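You operate a simulated robot arm through the tools that you are given. There is no shell and no other tool. Be economical: measure what you need, move in short steps, check, and stop when the job is done.

The job below is to be done with a simulated two-armed robot. You get a single attempt, and the scene is never put back.

Task
Seal foil pack No 54 in the vacuum sealer for 6 seconds.
Fine: lower the lid, then hold it shut with one hand while the other presses start; the pack stays inside, the lid as it comes up.
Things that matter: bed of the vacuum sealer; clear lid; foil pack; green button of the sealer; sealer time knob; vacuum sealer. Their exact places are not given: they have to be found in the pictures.

Only the result counts: the job must be done as asked and must still hold three seconds after the hand-in. Knocking over, shifting, dropping, spilling or breaking anything else fails it. A push-on lid holds only when it is set on centred and level and pressed home; a screw cap is set on level and turned clockwise until tight.

Robot
Two 7-joint arms with two-finger parallel grippers on one trunk, on a base that drives. Base frame: it is fixed to the floor where the robot stands at the start and does not move with it; the origin is under the middle of the robot, x ahead of it, y to its left, z up; the surface under the hand at the start is at about z = 0.72. Readings come in m, degrees, newtons and seconds.
The left shoulder is at the start at [0.06, 0.143, 0.901], the right one opposite. With the tool pointing down near the work surface each hand reaches from about 0.32 to 0.74 m from the robot's upright axis, wherever it stands, measured 20 degrees to its own side. Places, roughly: bed of the vacuum sealer [0.7, 1.9, 0.9]; clear lid [0.9, 1.9, 1.1]; green button of the sealer [0.4, 1.7, 0.9]; sealer time knob [0.4, 2, 0.9]; vacuum sealer [0.6, 1.9, 0.8]. Payload 1.57 kg a hand.
The tool frame of a hand sits at the grasp point between the pads (the TCP): z along the fingers, y along the line on which they close. The tips reach 0.03 m beyond it. The gripper opens to 0.11 m. The fingers are 0.024 m wide and 0.012 m thick; the gripper's body (0.048 by 0.112 m) begins 0.078 m behind the TCP.
Orientation is that of the tool frame in the base frame, as a unit quaternion [x, y, z, w]. With the fingers straight down and closing along the base's y, the tool's x points along the base's -x, its y along +y and its z along -z.

Tools
- The arms move only by the tool servo_tool. It takes "left_steps", "right_steps" or both (then of equal length, played together; a hand with none holds still); each is a list of rows, each a list of 7 numbers: the opening, from 0 (shut) to 1 (fully open), then the shift along the tool's x, y, z in units of 50 mm (1.0 is 50 mm), then the turn, a rotation vector about the tool's x, y, z in units of 4 degrees (1.0 is 4 degrees). In form: [[fingers, dx, dy, dz, ax, ay, az], ...]. A call has 1 to 10 rows; each row shifts and turns the commanded pose from where the row before left it, along the tool's axes as they then stand. A call with a number of a shift or a turn outside -1 to 1 is refused whole. Each row takes 0.2 s and may step no farther than 0.05 m and 8.6 degrees from the row before; otherwise, or with a gripper value out of range, the whole call is refused. A pose out of reach is approached as far as the arm can. The call stops where the force on the tool passes 90 N (or 10 N more than at its start, if that is more) or the arm is blocked; 0.2 s more then pass. The fingers move at their own pace (about 0.045 m/s each) and stop on an object; they squeeze with about 25 N. The grip force told is the motor's: it shows also when the fingers shut on nothing. Time passes only in rows, and 0.2 s behind the last, so rows that do not move let the fingers close. The reply holds the time, the measured pose of the TCP, the force on the tool along the base axes, the opening and the grip force, in the units named above and with some noise, with the torque about the TCP (base axes, N m) and any sound that the robot's microphone picked up.
- Cameras (640 x 400 px; columns grow to the right, rows downward): "scene" is now at [0.0337, -0.0343, 1.5035]; the picture's right is [-0.45, -0.89, 0.00], its down [-0.72, 0.37, -0.58] and it looks along [0.52, -0.26, -0.81] (base axes); focal length 269 px, centre (320, 200). "left" rides on the left gripper at [0.07, -0.016, -0.141] in its tool frame; the picture's right is [0.23, 0.97, 0.00], its down [-0.85, 0.20, -0.48] and it looks along [-0.47, 0.11, 0.88] (tool axes); focal length 222 px, centre (320, 200). "right" rides on the right gripper at [0.07, 0.016, -0.141] in its tool frame; the picture's right is [-0.23, 0.97, 0.00], its down [-0.86, -0.20, -0.48] and it looks along [-0.47, -0.11, 0.88] (tool axes); focal length 222 px, centre (320, 200).
- get_image(camera): a new picture of that camera. The clock stands still meanwhile.
- move_column(by): slides the trunk up (or, below 0, down) by that many m; the arms and the scene camera ride with it, the base frame stays. It gives what a move gives, with no picture.
- roll_base(legs): drives the robot by 1 to 6 legs, each [ahead, left, turn to the left] in m, m and degrees, along the robot's own axes; the way and the turn of a leg run together, so that a leg with both is an arc; at most 1.5 m and 180 degrees a leg. The arms and the cameras ride along, it lands a little off, and it stops where it bumps. It gives what a move gives.
- turn_head(pan, tilt): turns the head with the scene camera to pan (to the left, within 86 degrees either way) and tilt (down, from -29 to 69), counted from straight ahead of the robot. It gives what a move gives.
- probe_pixels(camera, pixels): for up to 12 pixels [column, row] of the newest picture of that camera ("zoom" is the newest enlarged one), the place [x, y, z] in the base frame of the surface seen there, good to about 0.002 m. The clock stands still meanwhile.
- enlarge(camera, box): a new picture of the part [left, top, right, bottom] of that camera's present view, enlarged. The clock stands still meanwhile.
- sign_off(): hands the job in; it is judged then, once.

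Go step by step. Measure first, check grasps and placings, and put right what went wrong. The budget is 80 turns and 62 pictures, counting those below and the enlarged ones. Unless the task says otherwise, let go and move clear before handing in, and close with one line.

The tools are called after "Call:" by a JSON object that holds its "api" and its "payload". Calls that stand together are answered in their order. servo_tool: Moves the arms, as the interface text tells. Its arguments: {"type":"object","properties":{"left_steps":{"type":"array"},"right_steps":{"type":"array"}},"required":[]} The other tools are called the same way: move_column (by) slides the trunk up or down; roll_base (legs) drives the base; turn_head (pan, tilt) turns the head that bears the scene camera; get_image (camera) takes a picture; probe_pixels (camera, pixels) gives the place of the surface under pixels of a picture; enlarge (camera, box) takes an enlarged picture of a part of a camera's view; sign_off () hands the job in.

At the start:

```text
time_s: 0.0
left_ee_pos: [0.457, -0.0609, 1.0391]
left_tool_rot: [0.001, 1.0, 0.0, 0.0]
left_wrist_force: [0.0, -0.2, -0.4]
left_wrist_torque: [-0.01, -0.02, 0.03]
left_finger_gap: 0.1099
left_grasp_force: 0.0
right_ee_pos: [0.3447, -0.4706, 0.9978]
right_tool_rot: [0.0, 1.0, 0.0, 0.001]
right_wrist_force: [-1.1, 0.0, 0.6]
right_wrist_torque: [0.01, 0.01, 0.0]
right_finger_gap: 0.1098
right_grasp_force: 0.0
trunk travel left (down, up): [-0.5, 0.09]
robot x, y, heading: [0.0001, -0.0005, -0.1]
head pan, tilt: [-26.8, 54.3]
```

scene: 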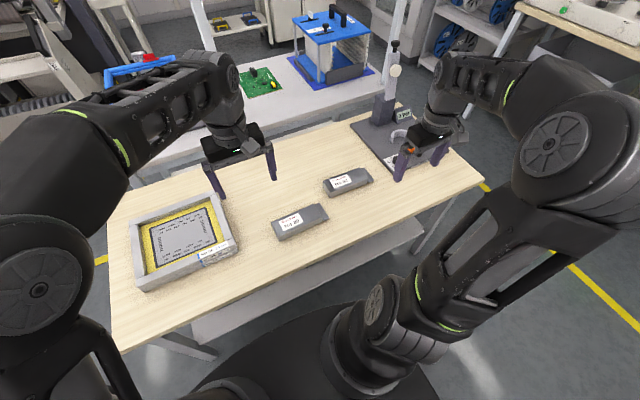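
right: 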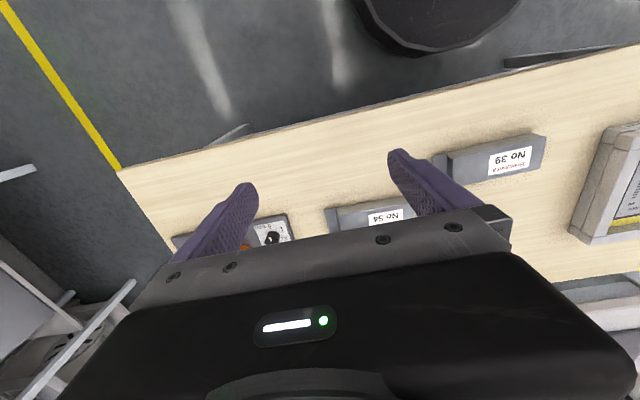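
left: 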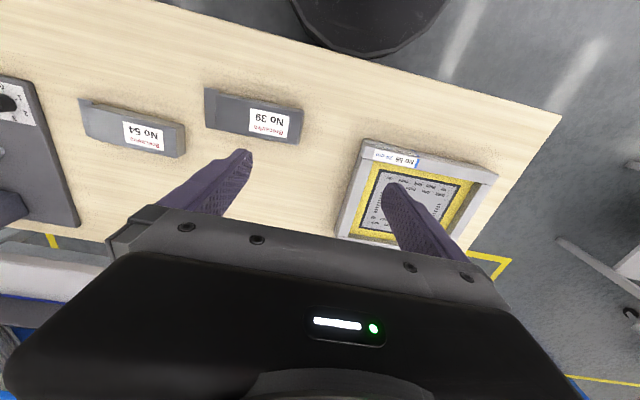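

The scene shows two dark grey packs, No 54 near (347,182) and No 39 near (300,220). I'll enlarge them, and check where the surfaces are.

Call:
{"api": "enlarge", "payload": {"camera": "scene", "box": [240, 140, 480, 290]}}

Call:
{"api": "probe_pixels", "payload": {"camera": "scene", "pixels": [[347, 182], [324, 182], [366, 171], [373, 184], [332, 196], [300, 220], [300, 190], [400, 220], [272, 225], [329, 215]]}}

Call:
{"api": "turn_head", "payload": {"pan": 70, "tilt": 20}}

Call:
{"api": "get_image", "payload": {"camera": "scene"}}

```text
2.67 times, centred on (360, 215) of scene
```

zoom: 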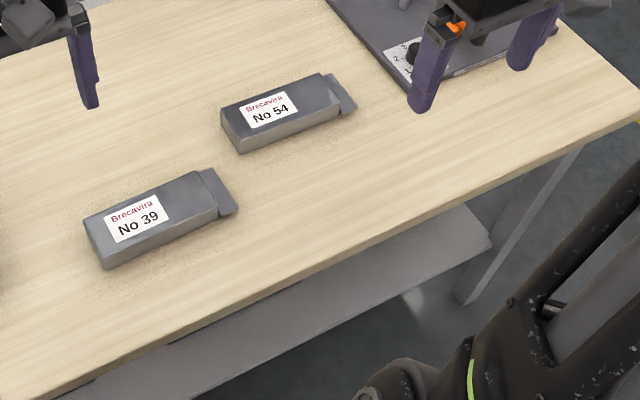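

```text
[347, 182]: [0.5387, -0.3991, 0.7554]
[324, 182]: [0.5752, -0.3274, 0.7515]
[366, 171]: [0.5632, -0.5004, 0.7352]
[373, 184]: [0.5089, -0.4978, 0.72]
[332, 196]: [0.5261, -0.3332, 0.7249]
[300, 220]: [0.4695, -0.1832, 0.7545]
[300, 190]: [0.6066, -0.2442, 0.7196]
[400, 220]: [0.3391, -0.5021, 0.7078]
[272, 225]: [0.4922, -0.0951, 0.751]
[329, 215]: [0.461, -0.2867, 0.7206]
```

```text
time_s: 1.7
left_ee_pos: [0.4577, -0.0615, 1.0402]
left_tool_rot: [0.001, 1.0, 0.0, 0.0]
left_wrist_force: [-0.1, -0.8, -0.4]
left_wrist_torque: [0.01, -0.01, 0.02]
left_finger_gap: 0.1101
left_grasp_force: 0.0
right_ee_pos: [0.3458, -0.4721, 0.998]
right_tool_rot: [0.0, 1.0, 0.0, -0.001]
right_wrist_force: [0.0, 0.2, 0.8]
right_wrist_torque: [0.01, 0.0, 0.01]
right_finger_gap: 0.1098
right_grasp_force: 0.0
trunk travel left (down, up): [-0.5, 0.09]
robot x, y, heading: [0.0006, -0.0012, 0.2]
head pan, tilt: [70.0, 20.0]
```

```text
57 pictures are left
```

scene: 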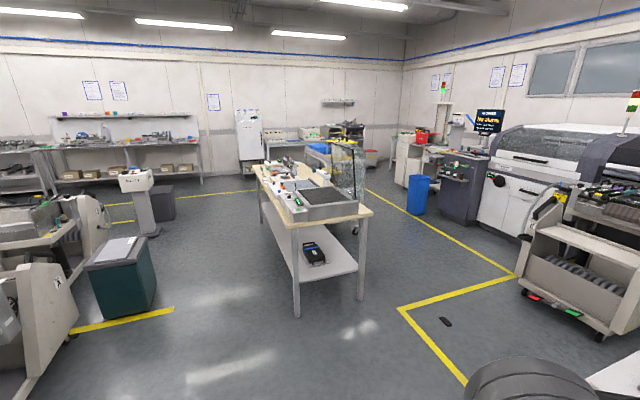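

The sealer stands on a separate table (around (325,200)) with its clear lid up at (350,165). I'll enlarge it and probe the old zoom for pack geometry.

Call:
{"api": "probe_pixels", "payload": {"camera": "zoom", "pixels": [[226, 112], [240, 134], [318, 77], [335, 102], [325, 78], [348, 104], [335, 90], [243, 150], [335, 113], [280, 100]]}}

Call:
{"api": "enlarge", "payload": {"camera": "scene", "box": [240, 130, 400, 230]}}

```text
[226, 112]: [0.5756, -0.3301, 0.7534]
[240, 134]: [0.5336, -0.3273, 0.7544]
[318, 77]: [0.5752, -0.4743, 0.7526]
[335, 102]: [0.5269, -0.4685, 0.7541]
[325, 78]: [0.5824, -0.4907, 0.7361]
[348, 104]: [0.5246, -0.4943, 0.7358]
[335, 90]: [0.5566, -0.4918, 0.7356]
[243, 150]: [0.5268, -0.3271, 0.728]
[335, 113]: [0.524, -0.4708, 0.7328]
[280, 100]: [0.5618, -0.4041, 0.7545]
```

```text
4.00 times, centred on (320, 180) of scene
```

zoom: 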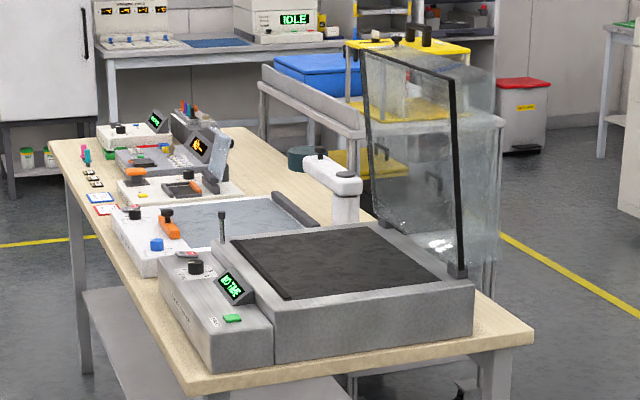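

Pack No 54 spans x 0.53–0.577, y −0.327 to −0.47 (flap to −0.505), top at z 0.754. Now I'll measure the sealer in the zoom.

Call:
{"api": "probe_pixels", "payload": {"camera": "zoom", "pixels": [[232, 318], [195, 264], [236, 290], [215, 245], [345, 228], [440, 268], [290, 298], [330, 262], [365, 60], [453, 85], [457, 262], [385, 220]]}}

Call:
{"api": "probe_pixels", "payload": {"camera": "zoom", "pixels": [[222, 230], [270, 350], [470, 285], [170, 280], [200, 240], [200, 385], [525, 340], [332, 175], [345, 215], [150, 275], [270, 320], [220, 260]]}}

```text
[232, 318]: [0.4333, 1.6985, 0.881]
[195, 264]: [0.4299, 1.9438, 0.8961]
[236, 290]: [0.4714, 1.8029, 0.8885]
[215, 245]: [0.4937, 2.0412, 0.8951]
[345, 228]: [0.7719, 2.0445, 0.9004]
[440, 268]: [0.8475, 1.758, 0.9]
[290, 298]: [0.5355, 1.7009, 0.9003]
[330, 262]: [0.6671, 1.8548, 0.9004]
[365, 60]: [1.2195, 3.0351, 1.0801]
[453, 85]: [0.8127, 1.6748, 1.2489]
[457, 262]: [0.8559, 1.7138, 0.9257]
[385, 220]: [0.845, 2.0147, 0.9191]
```

```text
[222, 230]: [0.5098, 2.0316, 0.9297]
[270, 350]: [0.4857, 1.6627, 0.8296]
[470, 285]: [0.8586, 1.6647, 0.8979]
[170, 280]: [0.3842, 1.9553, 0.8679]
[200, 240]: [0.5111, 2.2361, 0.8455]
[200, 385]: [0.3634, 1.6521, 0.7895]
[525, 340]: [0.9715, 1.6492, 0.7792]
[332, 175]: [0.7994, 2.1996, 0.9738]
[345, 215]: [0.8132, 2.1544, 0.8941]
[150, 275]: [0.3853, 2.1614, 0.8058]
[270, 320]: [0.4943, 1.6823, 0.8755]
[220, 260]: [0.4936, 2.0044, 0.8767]
```

The sealer's bed is flat at z 0.90 (x 0.5–0.84, y 1.68–2.05), and the lid is hinged at x≈0.855 with its top at z 1.25. I'll turn the right hand 90° so it closes along x for the pack.

Call:
{"api": "servo_tool", "payload": {"right_steps": [[1, 0, 0, 0, 0, 0, -1], [1, 0, 0, 0, 0, 0, -1], [1, 0, 0, 0, 0, 0, -1], [1, 0, 0, 0, 0, 0, -1], [1, 0, 0, 0, 0, 0, -1], [1, 0, 0, 0, 0, 0, -1], [1, 0, 0, 0, 0, 0, -1], [1, 0, 0, 0, 0, 0, -1], [1, 0, 0, 0, 0, 0, -1], [1, 0, 0, 0, 0, 0, -1]]}}

Call:
{"api": "servo_tool", "payload": {"right_steps": [[1, 0, 0, 0, 0, 0, -1], [1, 0, 0, 0, 0, 0, -1], [1, 0, 0, 0, 0, 0, -1], [1, 0, 0, 0, 0, 0, -1], [1, 0, 0, 0, 0, 0, -1], [1, 0, 0, 0, 0, 0, -1], [1, 0, 0, 0, 0, 0, -1], [1, 0, 0, 0, 0, 0, -1], [1, 0, 0, 0, 0, 0, -1], [1, 0, 0, 0, 0, 0, -1]]}}

Call:
{"api": "servo_tool", "payload": {"right_steps": [[1, 0, 0, 0, 0, 0, -1], [1, 0, 0, 0, 0, 0, -1], [1, 0, 0, 0, 0, 0, -0.5]]}}

```text
time_s: 3.9
left_ee_pos: [0.4574, -0.061, 1.0389]
left_tool_rot: [-0.001, 1.0, 0.0, 0.001]
left_wrist_force: [0.6, 0.2, 0.1]
left_wrist_torque: [0.01, 0.01, -0.03]
left_finger_gap: 0.11
left_grasp_force: 0.1
right_ee_pos: [0.3438, -0.4713, 0.9993]
right_tool_rot: [-0.342, 0.94, 0.0, 0.0]
right_wrist_force: [0.0, 0.8, -0.3]
right_wrist_torque: [0.04, -0.03, -0.01]
right_finger_gap: 0.11
right_grasp_force: 0.0
trunk travel left (down, up): [-0.5, 0.09]
robot x, y, heading: [0.0017, -0.0004, -0.1]
head pan, tilt: [70.0, 20.0]
```

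```text
time_s: 6.1
left_ee_pos: [0.4573, -0.0612, 1.0392]
left_tool_rot: [0.0, 1.0, -0.001, -0.001]
left_wrist_force: [0.2, 0.2, 0.5]
left_wrist_torque: [0.02, 0.01, -0.02]
left_finger_gap: 0.1101
left_grasp_force: 0.1
right_ee_pos: [0.3438, -0.4717, 0.9978]
right_tool_rot: [-0.643, 0.766, 0.0, 0.0]
right_wrist_force: [-0.1, -0.2, 0.7]
right_wrist_torque: [-0.02, -0.03, 0.0]
right_finger_gap: 0.1102
right_grasp_force: 0.1
trunk travel left (down, up): [-0.5, 0.09]
robot x, y, heading: [0.0011, -0.0033, 0.1]
head pan, tilt: [70.0, 20.0]
```

```text
time_s: 6.9
left_ee_pos: [0.4579, -0.0613, 1.04]
left_tool_rot: [0.0, 1.0, 0.0, 0.0]
left_wrist_force: [0.3, -0.8, -0.9]
left_wrist_torque: [-0.01, 0.02, 0.02]
left_finger_gap: 0.1101
left_grasp_force: 0.0
right_ee_pos: [0.3443, -0.4722, 0.9988]
right_tool_rot: [0.708, -0.707, 0.0, 0.0]
right_wrist_force: [0.8, -0.7, 0.5]
right_wrist_torque: [0.0, -0.02, -0.01]
right_finger_gap: 0.1103
right_grasp_force: 0.0
trunk travel left (down, up): [-0.5, 0.09]
robot x, y, heading: [-0.0037, 0.001, 0.3]
head pan, tilt: [70.0, 20.0]
```

The turn is good (tool x = −base y, tool y = −base x). I'll move over the pack to z≈0.83 and look.

Call:
{"api": "servo_tool", "payload": {"right_steps": [[1, -0.24, -0.697, 0.563, 0, 0, 0], [1, -0.24, -0.697, 0.563, 0, 0, 0], [1, -0.24, -0.697, 0.563, 0, 0, 0], [1, -0.24, -0.697, 0.563, 0, 0, 0], [1, -0.24, -0.697, 0.563, 0, 0, 0], [1, -0.24, -0.697, 0.563, 0, 0, 0], [1, 0, 0, 0, 0, 0, 0]]}}

Call:
{"api": "get_image", "payload": {"camera": "right"}}

```text
time_s: 8.5
left_ee_pos: [0.4575, -0.0611, 1.0392]
left_tool_rot: [0.0, 1.0, 0.0, 0.0]
left_wrist_force: [-0.8, -0.3, -0.3]
left_wrist_torque: [0.02, -0.06, -0.02]
left_finger_gap: 0.1101
left_grasp_force: 0.1
right_ee_pos: [0.5548, -0.4001, 0.8317]
right_tool_rot: [0.707, -0.707, 0.001, 0.0]
right_wrist_force: [0.3, -0.2, -0.1]
right_wrist_torque: [-0.02, -0.04, 0.02]
right_finger_gap: 0.11
right_grasp_force: 0.1
trunk travel left (down, up): [-0.5, 0.09]
robot x, y, heading: [-0.0029, -0.0061, 0.0]
head pan, tilt: [70.0, 20.0]
```

```text
55 pictures are left
```

right: 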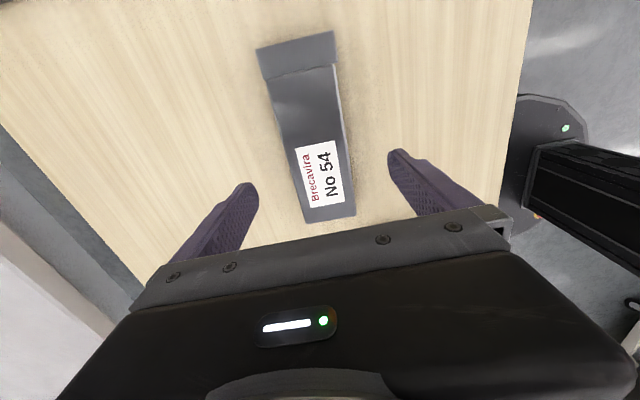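

The pack lies between the open fingers. I'll go down to z≈0.756 and close.

Call:
{"api": "servo_tool", "payload": {"right_steps": [[1, 0, 0, 0.5, 0, 0, 0], [1, 0, 0, 0.5, 0, 0, 0], [1, 0, 0, 0.5, 0, 0, 0], [0, 0, 0, 0, 0, 0, 0], [0, 0, 0, 0, 0, 0, 0], [0, 0, 0, 0, 0, 0, 0], [0, 0, 0, 0, 0, 0, 0], [0, 0, 0, 0, 0, 0, 0], [0, 0, 0, 0, 0, 0, 0]]}}

Call:
{"api": "get_image", "payload": {"camera": "right"}}

```text
time_s: 10.5
left_ee_pos: [0.4569, -0.0615, 1.0393]
left_tool_rot: [0.0, 1.0, 0.0, -0.001]
left_wrist_force: [-0.4, -0.3, -0.2]
left_wrist_torque: [-0.01, -0.02, -0.01]
left_finger_gap: 0.11
left_grasp_force: 0.0
right_ee_pos: [0.5542, -0.4002, 0.7571]
right_tool_rot: [-0.706, 0.708, 0.001, 0.0]
right_wrist_force: [0.3, -0.4, -0.2]
right_wrist_torque: [-0.01, 0.02, 0.04]
right_finger_gap: 0.0655
right_grasp_force: 25.1
trunk travel left (down, up): [-0.5, 0.09]
robot x, y, heading: [0.0019, 0.0005, -0.2]
head pan, tilt: [70.0, 20.0]
```

```text
54 pictures are left
```

right: 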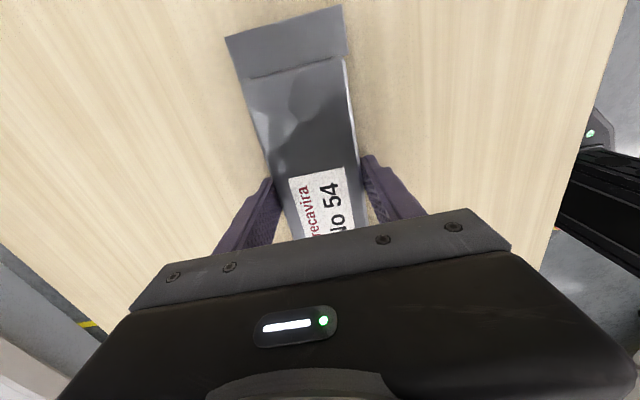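

The grip is 25 N at a gap of 0.0655. I'll lift straight up, then draw it in for the drive.

Call:
{"api": "servo_tool", "payload": {"right_steps": [[0, 0, 0, -0.5, 0, 0, 0], [0, 0, 0, -0.8, 0, 0, 0], [0, 0, 0, -0.8, 0, 0, 0], [0, 0, 0, -0.9, 0, 0, 0], [0, 0, 0, -0.9, 0, 0, 0], [0, 0, 0, -0.9, 0, 0, 0], [0, 0, 0, -0.9, 0, 0, 0], [0, 0, 0.9, 0, 0, 0, 0], [0, 0, 0.9, 0, 0, 0, 0], [0, 0, 0.9, 0, 0, 0, 0]]}}

Call:
{"api": "turn_head", "payload": {"pan": 60, "tilt": 45}}

Call:
{"api": "get_image", "payload": {"camera": "scene"}}

Call:
{"api": "get_image", "payload": {"camera": "right"}}

```text
time_s: 12.7
left_ee_pos: [0.4557, -0.0617, 1.04]
left_tool_rot: [0.0, 1.0, 0.0, 0.001]
left_wrist_force: [0.5, 0.3, 0.6]
left_wrist_torque: [0.01, 0.0, 0.0]
left_finger_gap: 0.1102
left_grasp_force: 0.1
right_ee_pos: [0.4161, -0.4016, 1.0188]
right_tool_rot: [0.707, -0.707, 0.001, 0.0]
right_wrist_force: [0.1, 0.3, -1.4]
right_wrist_torque: [0.05, -0.04, -0.01]
right_finger_gap: 0.0653
right_grasp_force: 25.1
right hand out of reach, approached as far as the arm can: row 7
trunk travel left (down, up): [-0.5, 0.09]
robot x, y, heading: [-0.0014, -0.0012, -0.1]
head pan, tilt: [70.0, 20.0]
```

```text
time_s: 13.6
left_ee_pos: [0.4577, -0.0607, 1.0394]
left_tool_rot: [0.0, 1.0, 0.0, 0.0]
left_wrist_force: [-0.3, 0.0, -0.2]
left_wrist_torque: [0.02, -0.02, 0.03]
left_finger_gap: 0.1098
left_grasp_force: 0.1
right_ee_pos: [0.419, -0.4008, 1.0189]
right_tool_rot: [-0.707, 0.707, 0.0, 0.0]
right_wrist_force: [0.4, -0.2, -1.9]
right_wrist_torque: [-0.01, -0.05, 0.02]
right_finger_gap: 0.0657
right_grasp_force: 25.6
trunk travel left (down, up): [-0.5, 0.09]
robot x, y, heading: [0.0008, 0.0017, 0.0]
head pan, tilt: [60.0, 45.0]
```

```text
53 pictures are left
```

scene: 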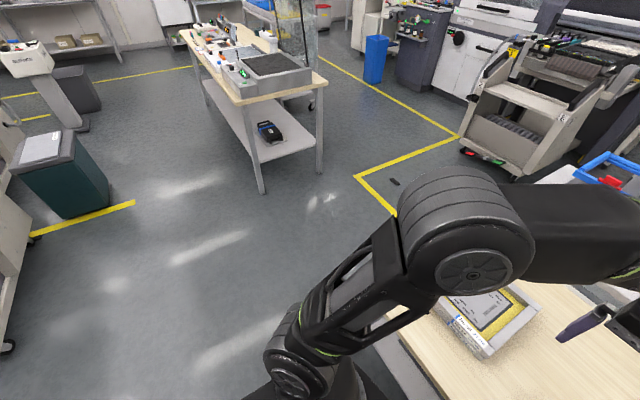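

```text
52 pictures are left
```

right: 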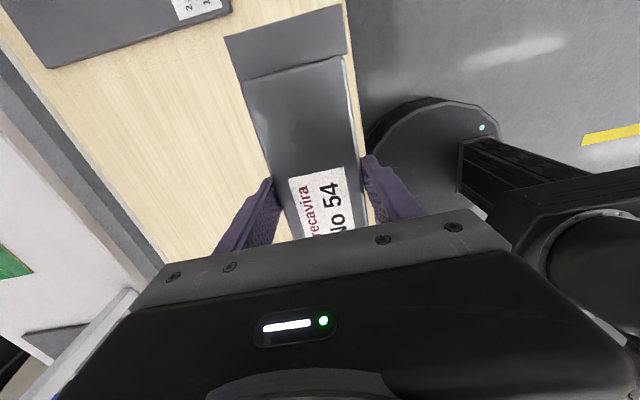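

The pack is firmly held. I'll check the clearances along the drive path: teal bin (65,215), table legs (262,190), base.

Call:
{"api": "probe_pixels", "payload": {"camera": "scene", "pixels": [[65, 215], [108, 200], [135, 203], [262, 190], [240, 104], [208, 105], [8, 345]]}}

Call:
{"api": "probe_pixels", "payload": {"camera": "right", "pixels": [[375, 110], [430, 110], [390, 180], [353, 110], [480, 130]]}}

```text
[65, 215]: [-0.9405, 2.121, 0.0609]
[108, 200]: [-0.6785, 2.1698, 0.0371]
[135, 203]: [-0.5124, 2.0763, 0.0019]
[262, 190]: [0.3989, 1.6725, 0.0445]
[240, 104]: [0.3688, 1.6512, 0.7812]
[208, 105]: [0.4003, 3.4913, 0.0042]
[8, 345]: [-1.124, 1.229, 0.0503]
```

```text
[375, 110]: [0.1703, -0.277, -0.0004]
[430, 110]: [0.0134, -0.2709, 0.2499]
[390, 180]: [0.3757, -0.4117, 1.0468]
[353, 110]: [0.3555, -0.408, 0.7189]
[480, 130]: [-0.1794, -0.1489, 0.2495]
```

Base radius is about 0.25, and the path at x=0 is clear. I'll drive left 1.85 m.

Call:
{"api": "roll_base", "payload": {"legs": [[0, 0.95, 0], [0, 0.9, 0]]}}

Call:
{"api": "turn_head", "payload": {"pan": 0, "tilt": 45}}

Call:
{"api": "get_image", "payload": {"camera": "scene"}}

```text
time_s: 23.0
left_ee_pos: [0.4531, 1.8095, 1.0397]
left_tool_rot: [-0.005, 1.0, 0.0, 0.0]
left_wrist_force: [0.4, -0.1, 0.1]
left_wrist_torque: [-0.02, 0.01, 0.02]
left_finger_gap: 0.1098
left_grasp_force: 0.0
right_ee_pos: [0.419, 1.4694, 1.0189]
right_tool_rot: [0.711, -0.703, 0.0, 0.0]
right_wrist_force: [-0.2, -1.3, -1.6]
right_wrist_torque: [0.01, 0.03, 0.02]
right_finger_gap: 0.0655
right_grasp_force: 24.7
trunk travel left (down, up): [-0.5, 0.09]
robot x, y, heading: [-0.0072, 1.8637, 1.0]
head pan, tilt: [60.0, 45.0]
```

```text
time_s: 24.3
left_ee_pos: [0.4534, 1.8094, 1.0405]
left_tool_rot: [-0.006, 1.0, 0.0, 0.0]
left_wrist_force: [-0.3, -0.3, 0.7]
left_wrist_torque: [-0.01, -0.02, 0.01]
left_finger_gap: 0.11
left_grasp_force: 0.0
right_ee_pos: [0.4179, 1.4695, 1.0177]
right_tool_rot: [0.712, -0.702, -0.001, 0.0]
right_wrist_force: [-0.1, -0.5, -2.2]
right_wrist_torque: [0.03, 0.0, 0.01]
right_finger_gap: 0.0655
right_grasp_force: 25.0
trunk travel left (down, up): [-0.5, 0.09]
robot x, y, heading: [-0.0039, 1.865, 0.8]
head pan, tilt: [0.0, 45.0]
```

```text
51 pictures are left
```

scene: 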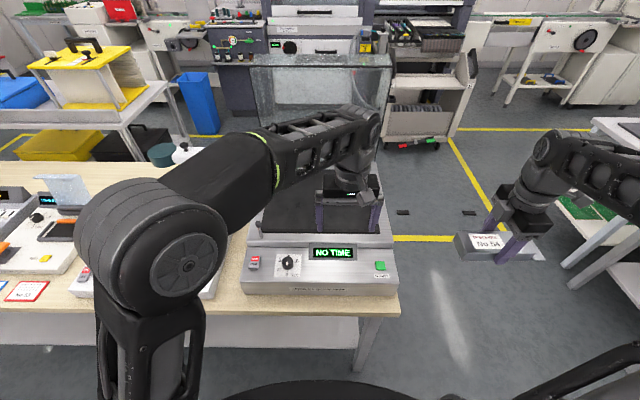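

The robot is squarely in front of the sealer; display reads NO TIME. I'll enlarge the panel and bed.

Call:
{"api": "enlarge", "payload": {"camera": "scene", "box": [235, 225, 405, 305]}}

Call:
{"api": "probe_pixels", "payload": {"camera": "zoom", "pixels": [[203, 143], [200, 160], [185, 130], [550, 155], [75, 145], [355, 100], [75, 50], [570, 40], [550, 75], [30, 90]]}}

Call:
{"api": "enlarge", "payload": {"camera": "scene", "box": [220, 40, 420, 165]}}

```text
3.76 times, centred on (320, 265) of scene
```

zoom: 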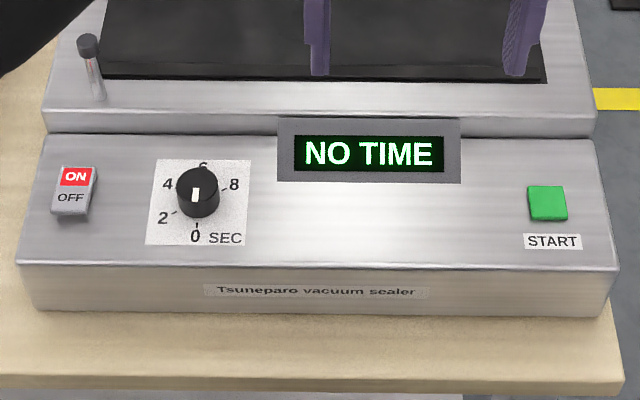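

```text
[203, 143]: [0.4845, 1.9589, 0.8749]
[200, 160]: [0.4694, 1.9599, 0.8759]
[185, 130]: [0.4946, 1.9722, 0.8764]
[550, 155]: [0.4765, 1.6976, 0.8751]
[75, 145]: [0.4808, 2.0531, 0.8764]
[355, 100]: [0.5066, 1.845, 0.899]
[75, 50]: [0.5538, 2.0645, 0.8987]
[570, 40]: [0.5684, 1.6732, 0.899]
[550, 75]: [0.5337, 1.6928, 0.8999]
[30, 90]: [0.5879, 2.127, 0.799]
```

```text
3.20 times, centred on (320, 102) of scene
```

zoom: 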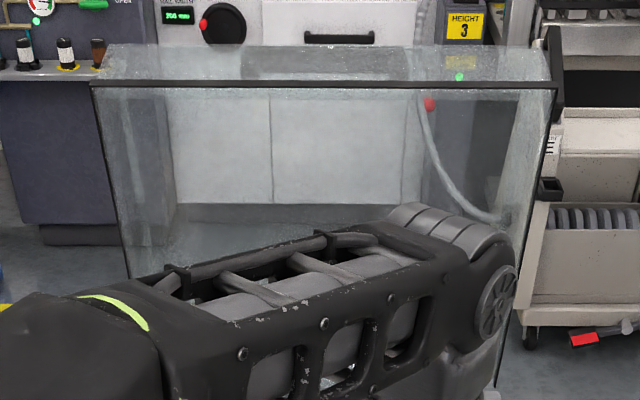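

The dial runs clockwise from 0 at the bottom through 6 at the top, and the display says NO TIME. I'll zoom more on the knob to read its pointer and probe it.

Call:
{"api": "enlarge", "payload": {"camera": "scene", "box": [270, 248, 310, 288]}}

Call:
{"api": "get_image", "payload": {"camera": "left"}}

```text
10.00 times, centred on (290, 268) of scene
```

zoom: 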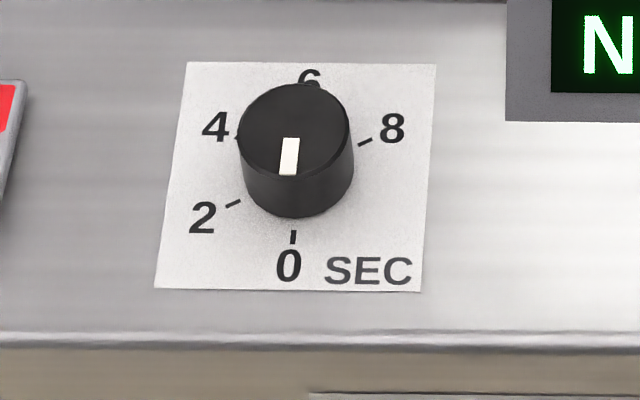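

```text
47 pictures are left
```

left: 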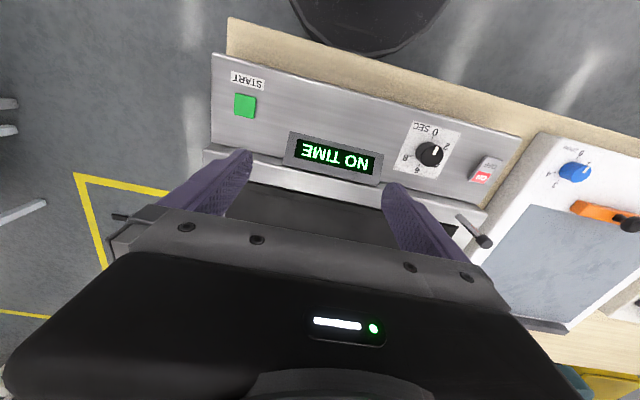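

The pointer is at 0, so 6 s needs 180° clockwise. I'll probe the knob top and the button.

Call:
{"api": "probe_pixels", "payload": {"camera": "zoom", "pixels": [[293, 130], [292, 90], [292, 168], [243, 130], [346, 130], [293, 240], [370, 142], [232, 204]]}}

Call:
{"api": "probe_pixels", "payload": {"camera": "left", "pixels": [[245, 105], [235, 95], [255, 116], [483, 170], [487, 240], [430, 155], [460, 218], [330, 155]]}}

```text
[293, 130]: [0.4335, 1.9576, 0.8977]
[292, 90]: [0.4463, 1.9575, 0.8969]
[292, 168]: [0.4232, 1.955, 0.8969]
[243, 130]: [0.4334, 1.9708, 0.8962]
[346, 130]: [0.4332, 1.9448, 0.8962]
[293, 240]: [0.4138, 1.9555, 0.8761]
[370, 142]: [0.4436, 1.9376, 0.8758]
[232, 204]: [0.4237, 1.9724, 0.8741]
```

```text
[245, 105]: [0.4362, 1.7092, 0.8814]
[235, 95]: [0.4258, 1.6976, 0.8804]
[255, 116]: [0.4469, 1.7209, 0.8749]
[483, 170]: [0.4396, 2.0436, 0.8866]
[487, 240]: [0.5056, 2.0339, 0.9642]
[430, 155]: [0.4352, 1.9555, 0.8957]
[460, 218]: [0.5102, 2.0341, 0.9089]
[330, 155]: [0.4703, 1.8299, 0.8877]
```

The knob centre is (0.434, 1.957), top z 0.897, radius 0.013. I'll use the free left hand: move above it, narrow the fingers and pre-turn 90° counter-clockwise.

Call:
{"api": "servo_tool", "payload": {"left_steps": [[0.5, 0.1, 0.74, 0.4, 0, 0, 0], [0.5, 0.1, 0.74, 0.4, 0, 0, 0], [0.5, 0.1, 0.74, 0.4, 0, 0, 0], [0.5, 0.1, 0.74, 0.4, 0, 0, 0], [0.5, 0, 0, 0, 0, 0, -1], [0.5, 0, 0, 0, 0, 0, -1], [0.5, 0, 0, 0, 0, 0, -1], [0.5, 0, 0, 0, 0, 0, -1], [0.5, 0, 0, 0, 0, 0, -1], [0.5, 0, 0, 0, 0, 0, -1]]}}

Call:
{"api": "servo_tool", "payload": {"left_steps": [[0.5, 0, 0, 0, 0, 0, -1], [0.5, 0, 0, 0, 0, 0, -1], [0.5, 0, 0, 0, 0, 0, -1], [0.5, 0, 0, 0, 0, 0, -1], [0.5, 0, 0, 0, 0, 0, -1], [0.5, 0, 0, 0, 0, 0, -1], [0.5, 0, 0, 0, 0, 0, -1], [0.5, 0, 0, 0, 0, 0, -1], [0.5, 0, 0, 0, 0, 0, -1], [0.5, 0, 0, 0, 0, 0, -1]]}}

Call:
{"api": "servo_tool", "payload": {"left_steps": [[0.5, 0, 0, 0, 0, 0, -1], [0.5, 0, 0, 0, 0, 0, -1], [0.5, 0, 0, 0, 0, 0, -1], [0.5, 0, 0, 0, 0, 0, -1], [0.5, 0, 0, 0, 0, 0, -1], [0.5, 0, 0, 0, 0, 0, -1], [0.5, 0, 0, 0, 0, 0, -1]]}}

```text
time_s: 26.5
left_ee_pos: [0.4309, 1.9587, 0.9609]
left_tool_rot: [-0.215, 0.977, 0.0, 0.0]
left_wrist_force: [-0.6, -0.2, -0.8]
left_wrist_torque: [0.01, 0.01, -0.02]
left_finger_gap: 0.055
left_grasp_force: 0.0
right_ee_pos: [0.4193, 1.4709, 1.0185]
right_tool_rot: [0.712, -0.702, 0.0, 0.0]
right_wrist_force: [0.3, 0.7, -2.5]
right_wrist_torque: [0.03, -0.02, -0.02]
right_finger_gap: 0.0656
right_grasp_force: 25.1
trunk travel left (down, up): [-0.5, 0.09]
robot x, y, heading: [-0.0072, 1.8659, 0.7]
head pan, tilt: [0.0, 45.0]
```

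```text
time_s: 28.7
left_ee_pos: [0.4313, 1.9583, 0.9596]
left_tool_rot: [-0.535, 0.845, 0.0, 0.0]
left_wrist_force: [-0.2, 0.1, -1.4]
left_wrist_torque: [0.02, -0.04, -0.02]
left_finger_gap: 0.0553
left_grasp_force: 0.1
right_ee_pos: [0.4183, 1.4692, 1.0174]
right_tool_rot: [0.711, -0.703, 0.001, 0.0]
right_wrist_force: [-0.1, -0.2, -1.8]
right_wrist_torque: [0.0, -0.01, 0.01]
right_finger_gap: 0.0655
right_grasp_force: 25.1
trunk travel left (down, up): [-0.5, 0.09]
robot x, y, heading: [-0.0074, 1.8687, 0.7]
head pan, tilt: [0.0, 45.0]
```

```text
time_s: 30.3
left_ee_pos: [0.431, 1.9572, 0.9602]
left_tool_rot: [0.724, -0.69, 0.0, 0.0]
left_wrist_force: [0.3, 0.1, -0.1]
left_wrist_torque: [-0.04, 0.0, 0.03]
left_finger_gap: 0.0551
left_grasp_force: 0.1
right_ee_pos: [0.4191, 1.4693, 1.019]
right_tool_rot: [0.712, -0.702, 0.0, 0.001]
right_wrist_force: [0.9, -0.3, -1.5]
right_wrist_torque: [-0.01, -0.01, 0.0]
right_finger_gap: 0.0654
right_grasp_force: 25.1
trunk travel left (down, up): [-0.5, 0.09]
robot x, y, heading: [-0.0032, 1.8633, 0.9]
head pan, tilt: [0.0, 45.0]
```

Pre-turned about 93° with no trouble. I'll lower onto the knob to z≈0.908 and grip.

Call:
{"api": "servo_tool", "payload": {"left_steps": [[0.5, 0, -0.06, 0.5, 0, 0, 0], [0.5, 0, 0, 0.52, 0, 0, 0], [0, 0, 0, 0, 0, 0, 0], [0, 0, 0, 0, 0, 0, 0], [0, 0, 0, 0, 0, 0, 0], [0, 0, 0, 0, 0, 0, 0]]}}

Call:
{"api": "get_image", "payload": {"camera": "left"}}

```text
time_s: 31.7
left_ee_pos: [0.4357, 1.9559, 0.9077]
left_tool_rot: [0.724, -0.69, 0.001, 0.001]
left_wrist_force: [16.5, 1.9, 0.3]
left_wrist_torque: [-0.12, -0.31, -0.02]
left_finger_gap: 0.0298
left_grasp_force: 36.5
right_ee_pos: [0.4197, 1.4702, 1.019]
right_tool_rot: [0.712, -0.703, -0.001, 0.001]
right_wrist_force: [1.3, 0.0, -1.1]
right_wrist_torque: [0.02, 0.0, -0.02]
right_finger_gap: 0.0657
right_grasp_force: 25.1
trunk travel left (down, up): [-0.5, 0.09]
robot x, y, heading: [-0.0059, 1.8655, 0.8]
head pan, tilt: [0.0, 45.0]
```

```text
46 pictures are left
```

left: 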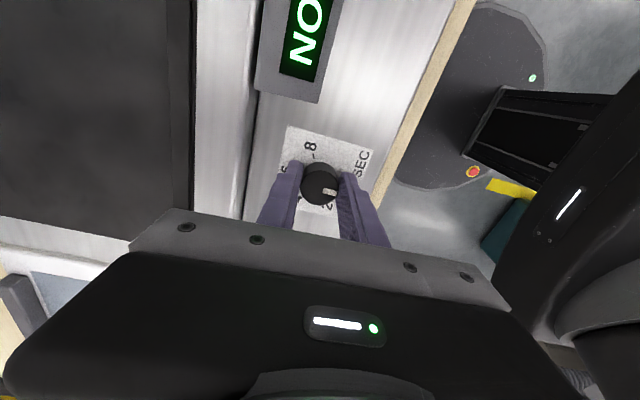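

The knob is between the fingers; the 16 N sideways force says to shift ~2 mm toward +x. I'll do that and start turning clockwise.

Call:
{"api": "servo_tool", "payload": {"left_steps": [[0, 0, -0.04, 0, 0, 0, 0], [0, 0, 0, 0, 0, 0, 1], [0, 0, 0, 0, 0, 0, 1], [0, 0, 0, 0, 0, 0, 1], [0, 0, 0, 0, 0, 0, 1], [0, 0, 0, 0, 0, 0, 1]]}}

Call:
{"api": "get_image", "payload": {"camera": "left"}}

```text
time_s: 33.1
left_ee_pos: [0.4363, 1.9549, 0.9072]
left_tool_rot: [-0.591, 0.806, 0.001, 0.0]
left_wrist_force: [-1.5, -10.8, -12.5]
left_wrist_torque: [-0.56, -0.37, 0.03]
left_finger_gap: 0.0295
left_grasp_force: 38.7
right_ee_pos: [0.4187, 1.4698, 1.0174]
right_tool_rot: [0.711, -0.703, 0.0, -0.001]
right_wrist_force: [0.3, -0.5, -2.5]
right_wrist_torque: [-0.02, 0.01, 0.0]
right_finger_gap: 0.0655
right_grasp_force: 25.0
trunk travel left (down, up): [-0.5, 0.09]
robot x, y, heading: [-0.0061, 1.8665, 0.8]
head pan, tilt: [0.0, 45.0]
```

```text
45 pictures are left
```

left: 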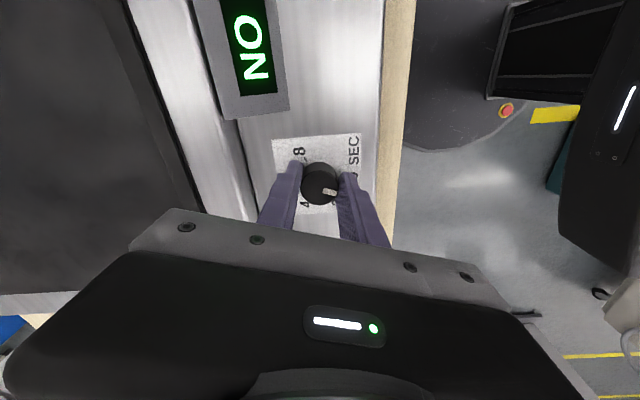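

The knob turns with the fingers (mark fixed relative to gripper). I'll continue clockwise.

Call:
{"api": "servo_tool", "payload": {"left_steps": [[0, 0, 0, 0, 0, 0, 1], [0, 0, 0, 0, 0, 0, 1], [0, 0, 0, 0, 0, 0, 1], [0, 0, 0, 0, 0, 0, 1], [0, 0, 0, 0, 0, 0, 1], [0, 0, 0, 0, 0, 0, 1], [0, 0, 0, 0, 0, 0, 1], [0, 0, 0, 0, 0, 0, 1], [0, 0, 0, 0, 0, 0, 1], [0, 0, 0, 0, 0, 0, 1]]}}

Call:
{"api": "servo_tool", "payload": {"left_steps": [[0, 0, 0, 0, 0, 0, 1], [0, 0, 0, 0, 0, 0, 1], [0, 0, 0, 0, 0, 0, 1], [0, 0, 0, 0, 0, 0, 1], [0, 0, 0, 0, 0, 0, 1], [0, 0, 0, 0, 0, 0, 1], [0, 0, 0, 0, 0, 0, 1], [0, 0, 0, 0, 0, 0, 1], [0, 0, 0, 0, 0, 0, 1], [0, 0, 0, 0, 0, 0, 1]]}}

Call:
{"api": "get_image", "payload": {"camera": "left"}}

```text
time_s: 35.3
left_ee_pos: [0.4347, 1.9568, 0.9077]
left_tool_rot: [-0.281, 0.96, 0.001, -0.003]
left_wrist_force: [-24.5, -12.1, -13.1]
left_wrist_torque: [-0.82, 0.34, 0.01]
left_finger_gap: 0.0295
left_grasp_force: 38.8
right_ee_pos: [0.4167, 1.4684, 1.0186]
right_tool_rot: [0.711, -0.703, 0.0, -0.001]
right_wrist_force: [0.9, 0.2, -1.9]
right_wrist_torque: [0.02, 0.0, -0.02]
right_finger_gap: 0.0659
right_grasp_force: 24.5
trunk travel left (down, up): [-0.5, 0.09]
robot x, y, heading: [-0.0063, 1.8652, 0.5]
head pan, tilt: [0.0, 45.0]
```

```text
time_s: 37.5
left_ee_pos: [0.4338, 1.9579, 0.9091]
left_tool_rot: [0.065, 0.998, 0.001, 0.0]
left_wrist_force: [-21.0, -0.1, 1.3]
left_wrist_torque: [-0.47, 1.29, 0.0]
left_finger_gap: 0.0293
left_grasp_force: 38.9
right_ee_pos: [0.4164, 1.4697, 1.0198]
right_tool_rot: [0.711, -0.703, 0.001, 0.0]
right_wrist_force: [-0.3, 0.0, -2.5]
right_wrist_torque: [-0.01, 0.0, 0.01]
right_finger_gap: 0.0654
right_grasp_force: 25.3
trunk travel left (down, up): [-0.5, 0.09]
robot x, y, heading: [-0.0015, 1.8682, 0.9]
head pan, tilt: [0.0, 45.0]
```

```text
44 pictures are left
```

left: 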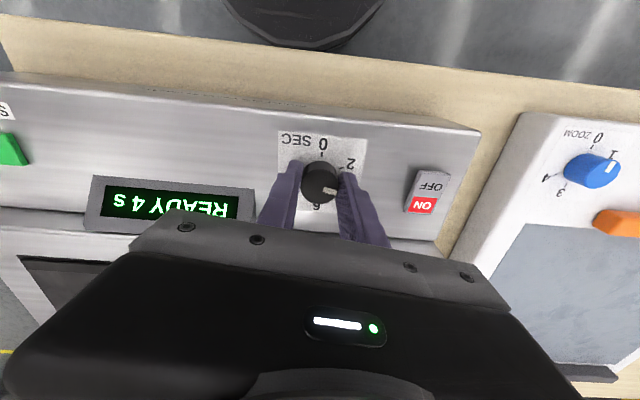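

The display now reads READY 4 s after ~100°. I'll go on with the remaining ~80°.

Call:
{"api": "servo_tool", "payload": {"left_steps": [[0, 0.02, 0, 0, 0, 0, 1], [0, 0, 0, 0, 0, 0, 1], [0, 0, 0, 0, 0, 0, 1], [0, 0, 0, 0, 0, 0, 1], [0, 0, 0, 0, 0, 0, 1], [0, 0, 0, 0, 0, 0, 1], [0, 0, 0, 0, 0, 0, 1], [0, 0, 0, 0, 0, 0, 1], [0, 0, 0, 0, 0, 0, 1], [0, 0, 0, 0, 0, 0, 1]]}}

Call:
{"api": "servo_tool", "payload": {"left_steps": [[0, 0, 0, 0, 0, 0, 1], [0, 0, 0, 0, 0, 0, 1], [0, 0, 0, 0, 0, 0, 1], [0, 0, 0, 0, 0, 0, 1], [0, 0, 0, 0, 0, 0, 1], [0, 0, 0, 0, 0, 0, 1], [0, 0, 0, 0, 0, 0, 1], [0, 0, 0, 0, 0, 0, 1], [0, 0, 0, 0, 0, 0, 1], [0, 0, 0, 0, 0, 0, 1]]}}

Call:
{"api": "get_image", "payload": {"camera": "left"}}

Call:
{"api": "enlarge", "payload": {"camera": "scene", "box": [235, 225, 405, 305]}}

```text
time_s: 39.7
left_ee_pos: [0.4349, 1.9589, 0.9092]
left_tool_rot: [0.401, 0.916, 0.001, -0.001]
left_wrist_force: [-11.0, 5.5, -11.2]
left_wrist_torque: [0.63, 1.26, -0.02]
left_finger_gap: 0.0296
left_grasp_force: 39.2
right_ee_pos: [0.4179, 1.4705, 1.018]
right_tool_rot: [0.712, -0.702, 0.0, 0.001]
right_wrist_force: [-0.8, -0.5, -2.4]
right_wrist_torque: [0.01, -0.01, 0.01]
right_finger_gap: 0.0655
right_grasp_force: 24.9
trunk travel left (down, up): [-0.5, 0.09]
robot x, y, heading: [-0.0039, 1.8647, 0.5]
head pan, tilt: [0.0, 45.0]
```

```text
time_s: 41.9
left_ee_pos: [0.4344, 1.9585, 0.9076]
left_tool_rot: [0.691, 0.723, 0.0, 0.001]
left_wrist_force: [-3.2, 10.2, -18.1]
left_wrist_torque: [0.19, -0.51, 0.02]
left_finger_gap: 0.0296
left_grasp_force: 39.0
right_ee_pos: [0.4181, 1.47, 1.0182]
right_tool_rot: [0.711, -0.703, 0.0, 0.001]
right_wrist_force: [0.0, -0.1, -1.6]
right_wrist_torque: [-0.02, 0.0, 0.0]
right_finger_gap: 0.0656
right_grasp_force: 25.1
trunk travel left (down, up): [-0.5, 0.09]
robot x, y, heading: [-0.0039, 1.8687, 0.7]
head pan, tilt: [0.0, 45.0]
```

```text
43 pictures are left
```

left: 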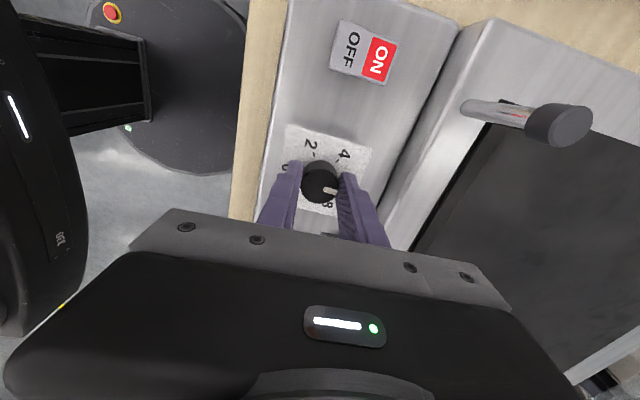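

```text
3.76 times, centred on (320, 265) of scene
```

zoom: 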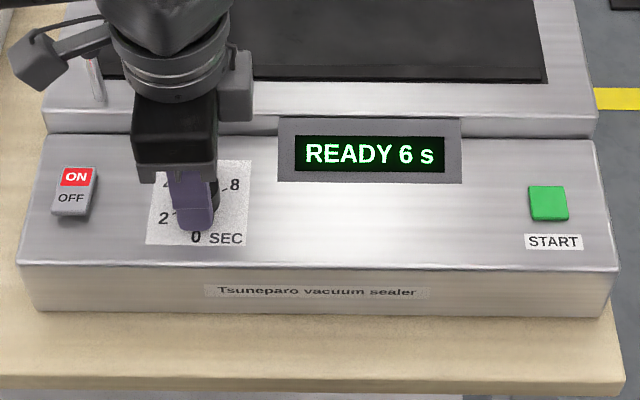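

The display reads READY 6 s. I'll release the knob, rise, and untwist.

Call:
{"api": "servo_tool", "payload": {"left_steps": [[0.5, 0, 0, 0, 0, 0, 0], [0.5, 0, 0, 0, 0, 0, 0], [0.5, 0, 0, -0.3, 0, 0, 0], [0.5, 0, 0, -0.8, 0, 0, 0], [0.5, 0, 0, -0.8, 0, 0, 0], [0.5, 0, 0, -0.8, 0, 0, -1], [0.5, 0, 0, -0.6, 0, 0, -1], [0.5, 0, 0, 0, 0, 0, -1], [0.5, 0, 0, 0, 0, 0, -1], [0.5, 0, 0, 0, 0, 0, -1]]}}

Call:
{"api": "servo_tool", "payload": {"left_steps": [[0.5, 0, 0, 0, 0, 0, -1], [0.5, 0, 0, 0, 0, 0, -1], [0.5, 0, 0, 0, 0, 0, -1], [0.5, 0, 0, 0, 0, 0, -1], [0.5, 0, 0, 0, 0, 0, -1], [0.5, 0, 0, 0, 0, 0, -1], [0.5, 0, 0, 0, 0, 0, -1], [0.5, 0, 0, 0, 0, 0, -1], [0.5, 0, 0, 0, 0, 0, -1], [0.5, 0, 0, 0, 0, 0, -1]]}}

Call:
{"api": "servo_tool", "payload": {"left_steps": [[0.5, 0, 0, 0, 0, 0, -1], [0.5, 0, 0, 0, 0, 0, -1], [0.5, 0, 0, 0, 0, 0, -1], [0.5, 0, 0, 0, 0, 0, -1], [0.5, 0, 0, 0, 0, 0, -1], [0.5, 0, 0, 0, 0, 0, -1], [0.5, 0, 0, 0, 0, 0, -1], [0.5, 0, 0.7, 0, 0, 0, 0], [0.5, 0, 0.7, 0, 0, 0, 0], [0.5, 0, 0.7, 0, 0, 0, 0]]}}

Call:
{"api": "get_image", "payload": {"camera": "scene"}}

```text
time_s: 44.1
left_ee_pos: [0.4347, 1.9596, 1.0729]
left_tool_rot: [0.553, 0.833, 0.0, 0.0]
left_wrist_force: [0.1, -0.2, 0.5]
left_wrist_torque: [-0.05, 0.01, 0.02]
left_finger_gap: 0.0549
left_grasp_force: 0.2
right_ee_pos: [0.417, 1.4688, 1.0181]
right_tool_rot: [0.712, -0.703, 0.0, 0.0]
right_wrist_force: [0.0, 0.5, -1.3]
right_wrist_torque: [-0.02, -0.04, 0.01]
right_finger_gap: 0.0656
right_grasp_force: 24.3
trunk travel left (down, up): [-0.5, 0.09]
robot x, y, heading: [-0.0078, 1.8651, 0.8]
head pan, tilt: [0.0, 45.0]
```

```text
time_s: 46.3
left_ee_pos: [0.4359, 1.9581, 1.0748]
left_tool_rot: [0.234, 0.972, 0.0, 0.0]
left_wrist_force: [0.6, -0.8, 0.0]
left_wrist_torque: [0.02, -0.01, -0.01]
left_finger_gap: 0.055
left_grasp_force: 0.1
right_ee_pos: [0.4182, 1.4702, 1.0187]
right_tool_rot: [0.711, -0.703, 0.0, 0.0]
right_wrist_force: [0.3, -0.2, -2.0]
right_wrist_torque: [-0.02, -0.02, 0.03]
right_finger_gap: 0.0653
right_grasp_force: 25.1
trunk travel left (down, up): [-0.5, 0.09]
robot x, y, heading: [-0.002, 1.8687, 0.7]
head pan, tilt: [0.0, 45.0]
```

```text
time_s: 48.5
left_ee_pos: [0.4335, 2.0639, 1.0738]
left_tool_rot: [-0.007, 1.0, -0.001, 0.0]
left_wrist_force: [-0.6, 0.4, 0.4]
left_wrist_torque: [0.01, 0.01, 0.0]
left_finger_gap: 0.055
left_grasp_force: 0.1
right_ee_pos: [0.4186, 1.4696, 1.0188]
right_tool_rot: [0.711, -0.703, 0.0, 0.0]
right_wrist_force: [0.8, 0.7, -1.6]
right_wrist_torque: [-0.03, 0.0, -0.01]
right_finger_gap: 0.0657
right_grasp_force: 25.1
trunk travel left (down, up): [-0.5, 0.09]
robot x, y, heading: [-0.0048, 1.8666, 0.8]
head pan, tilt: [0.0, 45.0]
```

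```text
41 pictures are left
```

scene: 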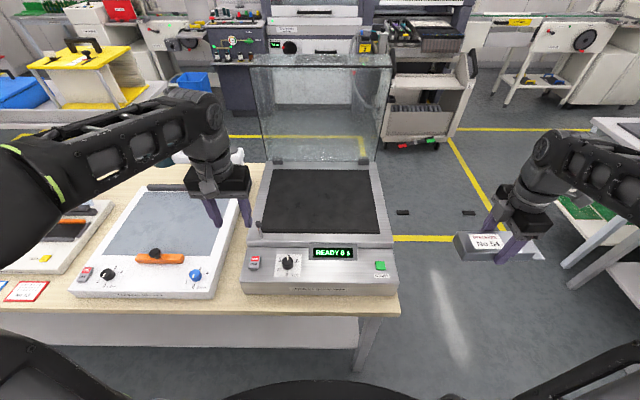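

The bed and lid are now clear in view. I'll enlarge them for detail.

Call:
{"api": "enlarge", "payload": {"camera": "scene", "box": [232, 45, 408, 245]}}

Call:
{"api": "probe_pixels", "payload": {"camera": "scene", "pixels": [[320, 200], [275, 175], [370, 175], [262, 225], [385, 225], [320, 67], [260, 67], [385, 67], [255, 55], [390, 55], [278, 160], [365, 158]]}}

```text
2.00 times, centred on (320, 145) of scene
```

zoom: 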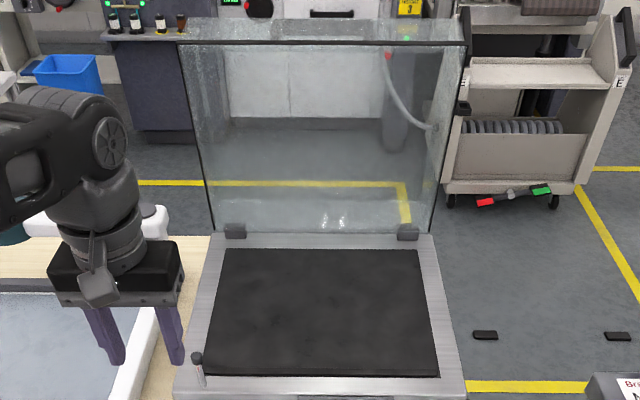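

```text
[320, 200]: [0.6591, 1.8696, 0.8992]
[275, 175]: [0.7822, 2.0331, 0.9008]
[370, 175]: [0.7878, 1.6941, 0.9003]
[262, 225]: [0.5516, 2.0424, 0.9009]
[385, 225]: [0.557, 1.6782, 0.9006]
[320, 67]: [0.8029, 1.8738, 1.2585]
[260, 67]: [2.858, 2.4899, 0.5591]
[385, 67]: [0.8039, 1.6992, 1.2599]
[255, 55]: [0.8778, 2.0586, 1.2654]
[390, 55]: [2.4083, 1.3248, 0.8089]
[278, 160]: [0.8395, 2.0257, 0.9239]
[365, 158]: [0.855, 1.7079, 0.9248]
```

The lid rim is at (0.803, 1.69–2.05, 1.26), quite far. I'll check how far the base may advance by probing the table edge/shelf, and raise the trunk.

Call:
{"api": "probe_pixels", "payload": {"camera": "scene", "pixels": [[200, 330], [200, 345], [300, 370], [200, 312], [320, 308], [355, 365], [320, 385], [190, 345], [300, 345], [420, 395]]}}

Call:
{"api": "move_column", "payload": {"by": 0.09}}

```text
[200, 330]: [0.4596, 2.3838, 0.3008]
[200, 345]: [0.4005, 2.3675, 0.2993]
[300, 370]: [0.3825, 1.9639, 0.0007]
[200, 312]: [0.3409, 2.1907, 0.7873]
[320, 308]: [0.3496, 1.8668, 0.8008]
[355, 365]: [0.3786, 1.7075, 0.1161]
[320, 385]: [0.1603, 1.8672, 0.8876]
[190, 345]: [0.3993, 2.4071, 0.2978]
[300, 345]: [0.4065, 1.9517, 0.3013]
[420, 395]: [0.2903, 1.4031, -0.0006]
```

```text
time_s: 49.7
left_ee_pos: [0.4347, 2.0627, 1.1637]
left_tool_rot: [-0.006, 1.0, 0.001, 0.001]
left_wrist_force: [-0.7, 0.8, 0.5]
left_wrist_torque: [0.02, 0.02, -0.05]
left_finger_gap: 0.0553
left_grasp_force: 0.0
right_ee_pos: [0.4187, 1.4695, 1.1077]
right_tool_rot: [0.711, -0.703, 0.0, 0.0]
right_wrist_force: [-0.3, -1.0, -1.7]
right_wrist_torque: [0.01, 0.01, -0.03]
right_finger_gap: 0.0655
right_grasp_force: 24.5
trunk travel left (down, up): [-0.59, 0.0]
robot x, y, heading: [-0.0052, 1.8629, 0.5]
head pan, tilt: [0.0, 45.0]
```

Shelf and legs start at x≈0.38, table top at 0.335; advancing 0.08 m is safe. I'll drive forward.

Call:
{"api": "roll_base", "payload": {"legs": [[0.08, 0, 0]]}}

```text
time_s: 50.8
left_ee_pos: [0.5157, 2.0648, 1.164]
left_tool_rot: [-0.006, 1.0, 0.001, -0.002]
left_wrist_force: [0.3, 0.5, -1.4]
left_wrist_torque: [0.02, 0.04, -0.02]
left_finger_gap: 0.0548
left_grasp_force: 0.0
right_ee_pos: [0.4987, 1.47, 1.1066]
right_tool_rot: [0.711, -0.703, 0.0, 0.0]
right_wrist_force: [0.8, -0.8, -2.3]
right_wrist_torque: [0.02, 0.03, -0.05]
right_finger_gap: 0.0656
right_grasp_force: 24.6
trunk travel left (down, up): [-0.59, 0.0]
robot x, y, heading: [0.0742, 1.8652, 0.6]
head pan, tilt: [0.0, 45.0]
```

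Robot is at x 0.074. I'll carry the pack over the bed centre to (0.66, 1.87, 1.03) while the left hand shifts outward.

Call:
{"api": "servo_tool", "payload": {"right_steps": [[0, -0.889, -0.358, 0.171, 0, 0, 0], [0, -0.889, -0.358, 0.171, 0, 0, 0], [0, -0.889, -0.358, 0.171, 0, 0, 0], [0, -0.889, -0.358, 0.171, 0, 0, 0], [0, -0.889, -0.358, 0.171, 0, 0, 0], [0, -0.889, -0.358, 0.171, 0, 0, 0], [0, -0.889, -0.358, 0.171, 0, 0, 0], [0, -0.889, -0.358, 0.171, 0, 0, 0], [0, -0.889, -0.358, 0.171, 0, 0, 0], [0, 0, 0, 0, 0, 0, 0]], "left_steps": [[0.5, 0, 0.6, 0, 0, 0, 0], [0.5, 0, 0.6, 0, 0, 0, 0], [0.5, 0, 0.6, 0, 0, 0, 0], [0.5, 0, 0, 0, 0, 0, 0], [0.5, 0, 0, 0, 0, 0, 0], [0.5, 0, 0, 0, 0, 0, 0], [0.5, 0, 0, 0, 0, 0, 0], [0.5, 0, 0, 0, 0, 0, 0], [0.5, 0, 0, 0, 0, 0, 0], [0.5, 0, 0, 0, 0, 0, 0]]}}

Call:
{"api": "get_image", "payload": {"camera": "scene"}}

```text
time_s: 53.0
left_ee_pos: [0.5124, 2.1542, 1.1643]
left_tool_rot: [-0.005, 1.0, 0.0, 0.0]
left_wrist_force: [0.3, -1.0, 1.0]
left_wrist_torque: [0.01, -0.04, 0.01]
left_finger_gap: 0.0547
left_grasp_force: 0.0
right_ee_pos: [0.6499, 1.8693, 1.028]
right_tool_rot: [0.711, -0.704, 0.001, 0.0]
right_wrist_force: [0.5, -0.6, -2.2]
right_wrist_torque: [0.01, 0.01, -0.01]
right_finger_gap: 0.0659
right_grasp_force: 25.1
trunk travel left (down, up): [-0.59, 0.0]
robot x, y, heading: [0.071, 1.8666, 0.9]
head pan, tilt: [0.0, 45.0]
```

```text
39 pictures are left
```

scene: 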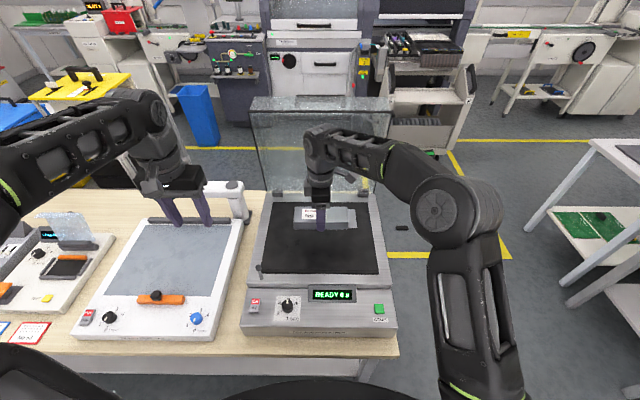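

The pack hangs over the bed centre. I'll lower to z≈0.938.

Call:
{"api": "servo_tool", "payload": {"right_steps": [[0, 0, 0, 0.6, 0, 0, 0], [0, 0, 0, 0.6, 0, 0, 0], [0, 0, 0, 0.4, 0, 0, 0], [0, 0, 0, 0.2, 0, 0, 0], [0, 0, 0, 0, 0, 0, 0]]}}

Call:
{"api": "enlarge", "payload": {"camera": "scene", "box": [240, 170, 400, 270]}}

```text
time_s: 54.2
left_ee_pos: [0.5131, 2.1551, 1.1652]
left_tool_rot: [-0.006, 1.0, 0.0, 0.0]
left_wrist_force: [0.1, 0.7, 0.4]
left_wrist_torque: [0.02, 0.04, 0.03]
left_finger_gap: 0.0549
left_grasp_force: 0.0
right_ee_pos: [0.6519, 1.8746, 0.9405]
right_tool_rot: [0.711, -0.704, 0.0, 0.0]
right_wrist_force: [0.7, 0.7, -1.6]
right_wrist_torque: [0.0, -0.03, -0.01]
right_finger_gap: 0.0657
right_grasp_force: 25.0
trunk travel left (down, up): [-0.59, 0.0]
robot x, y, heading: [0.0763, 1.8654, 0.5]
head pan, tilt: [0.0, 45.0]
```

```text
4.00 times, centred on (320, 220) of scene
```

zoom: 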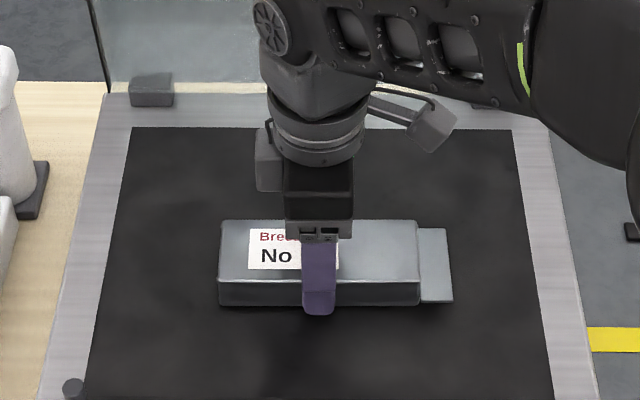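

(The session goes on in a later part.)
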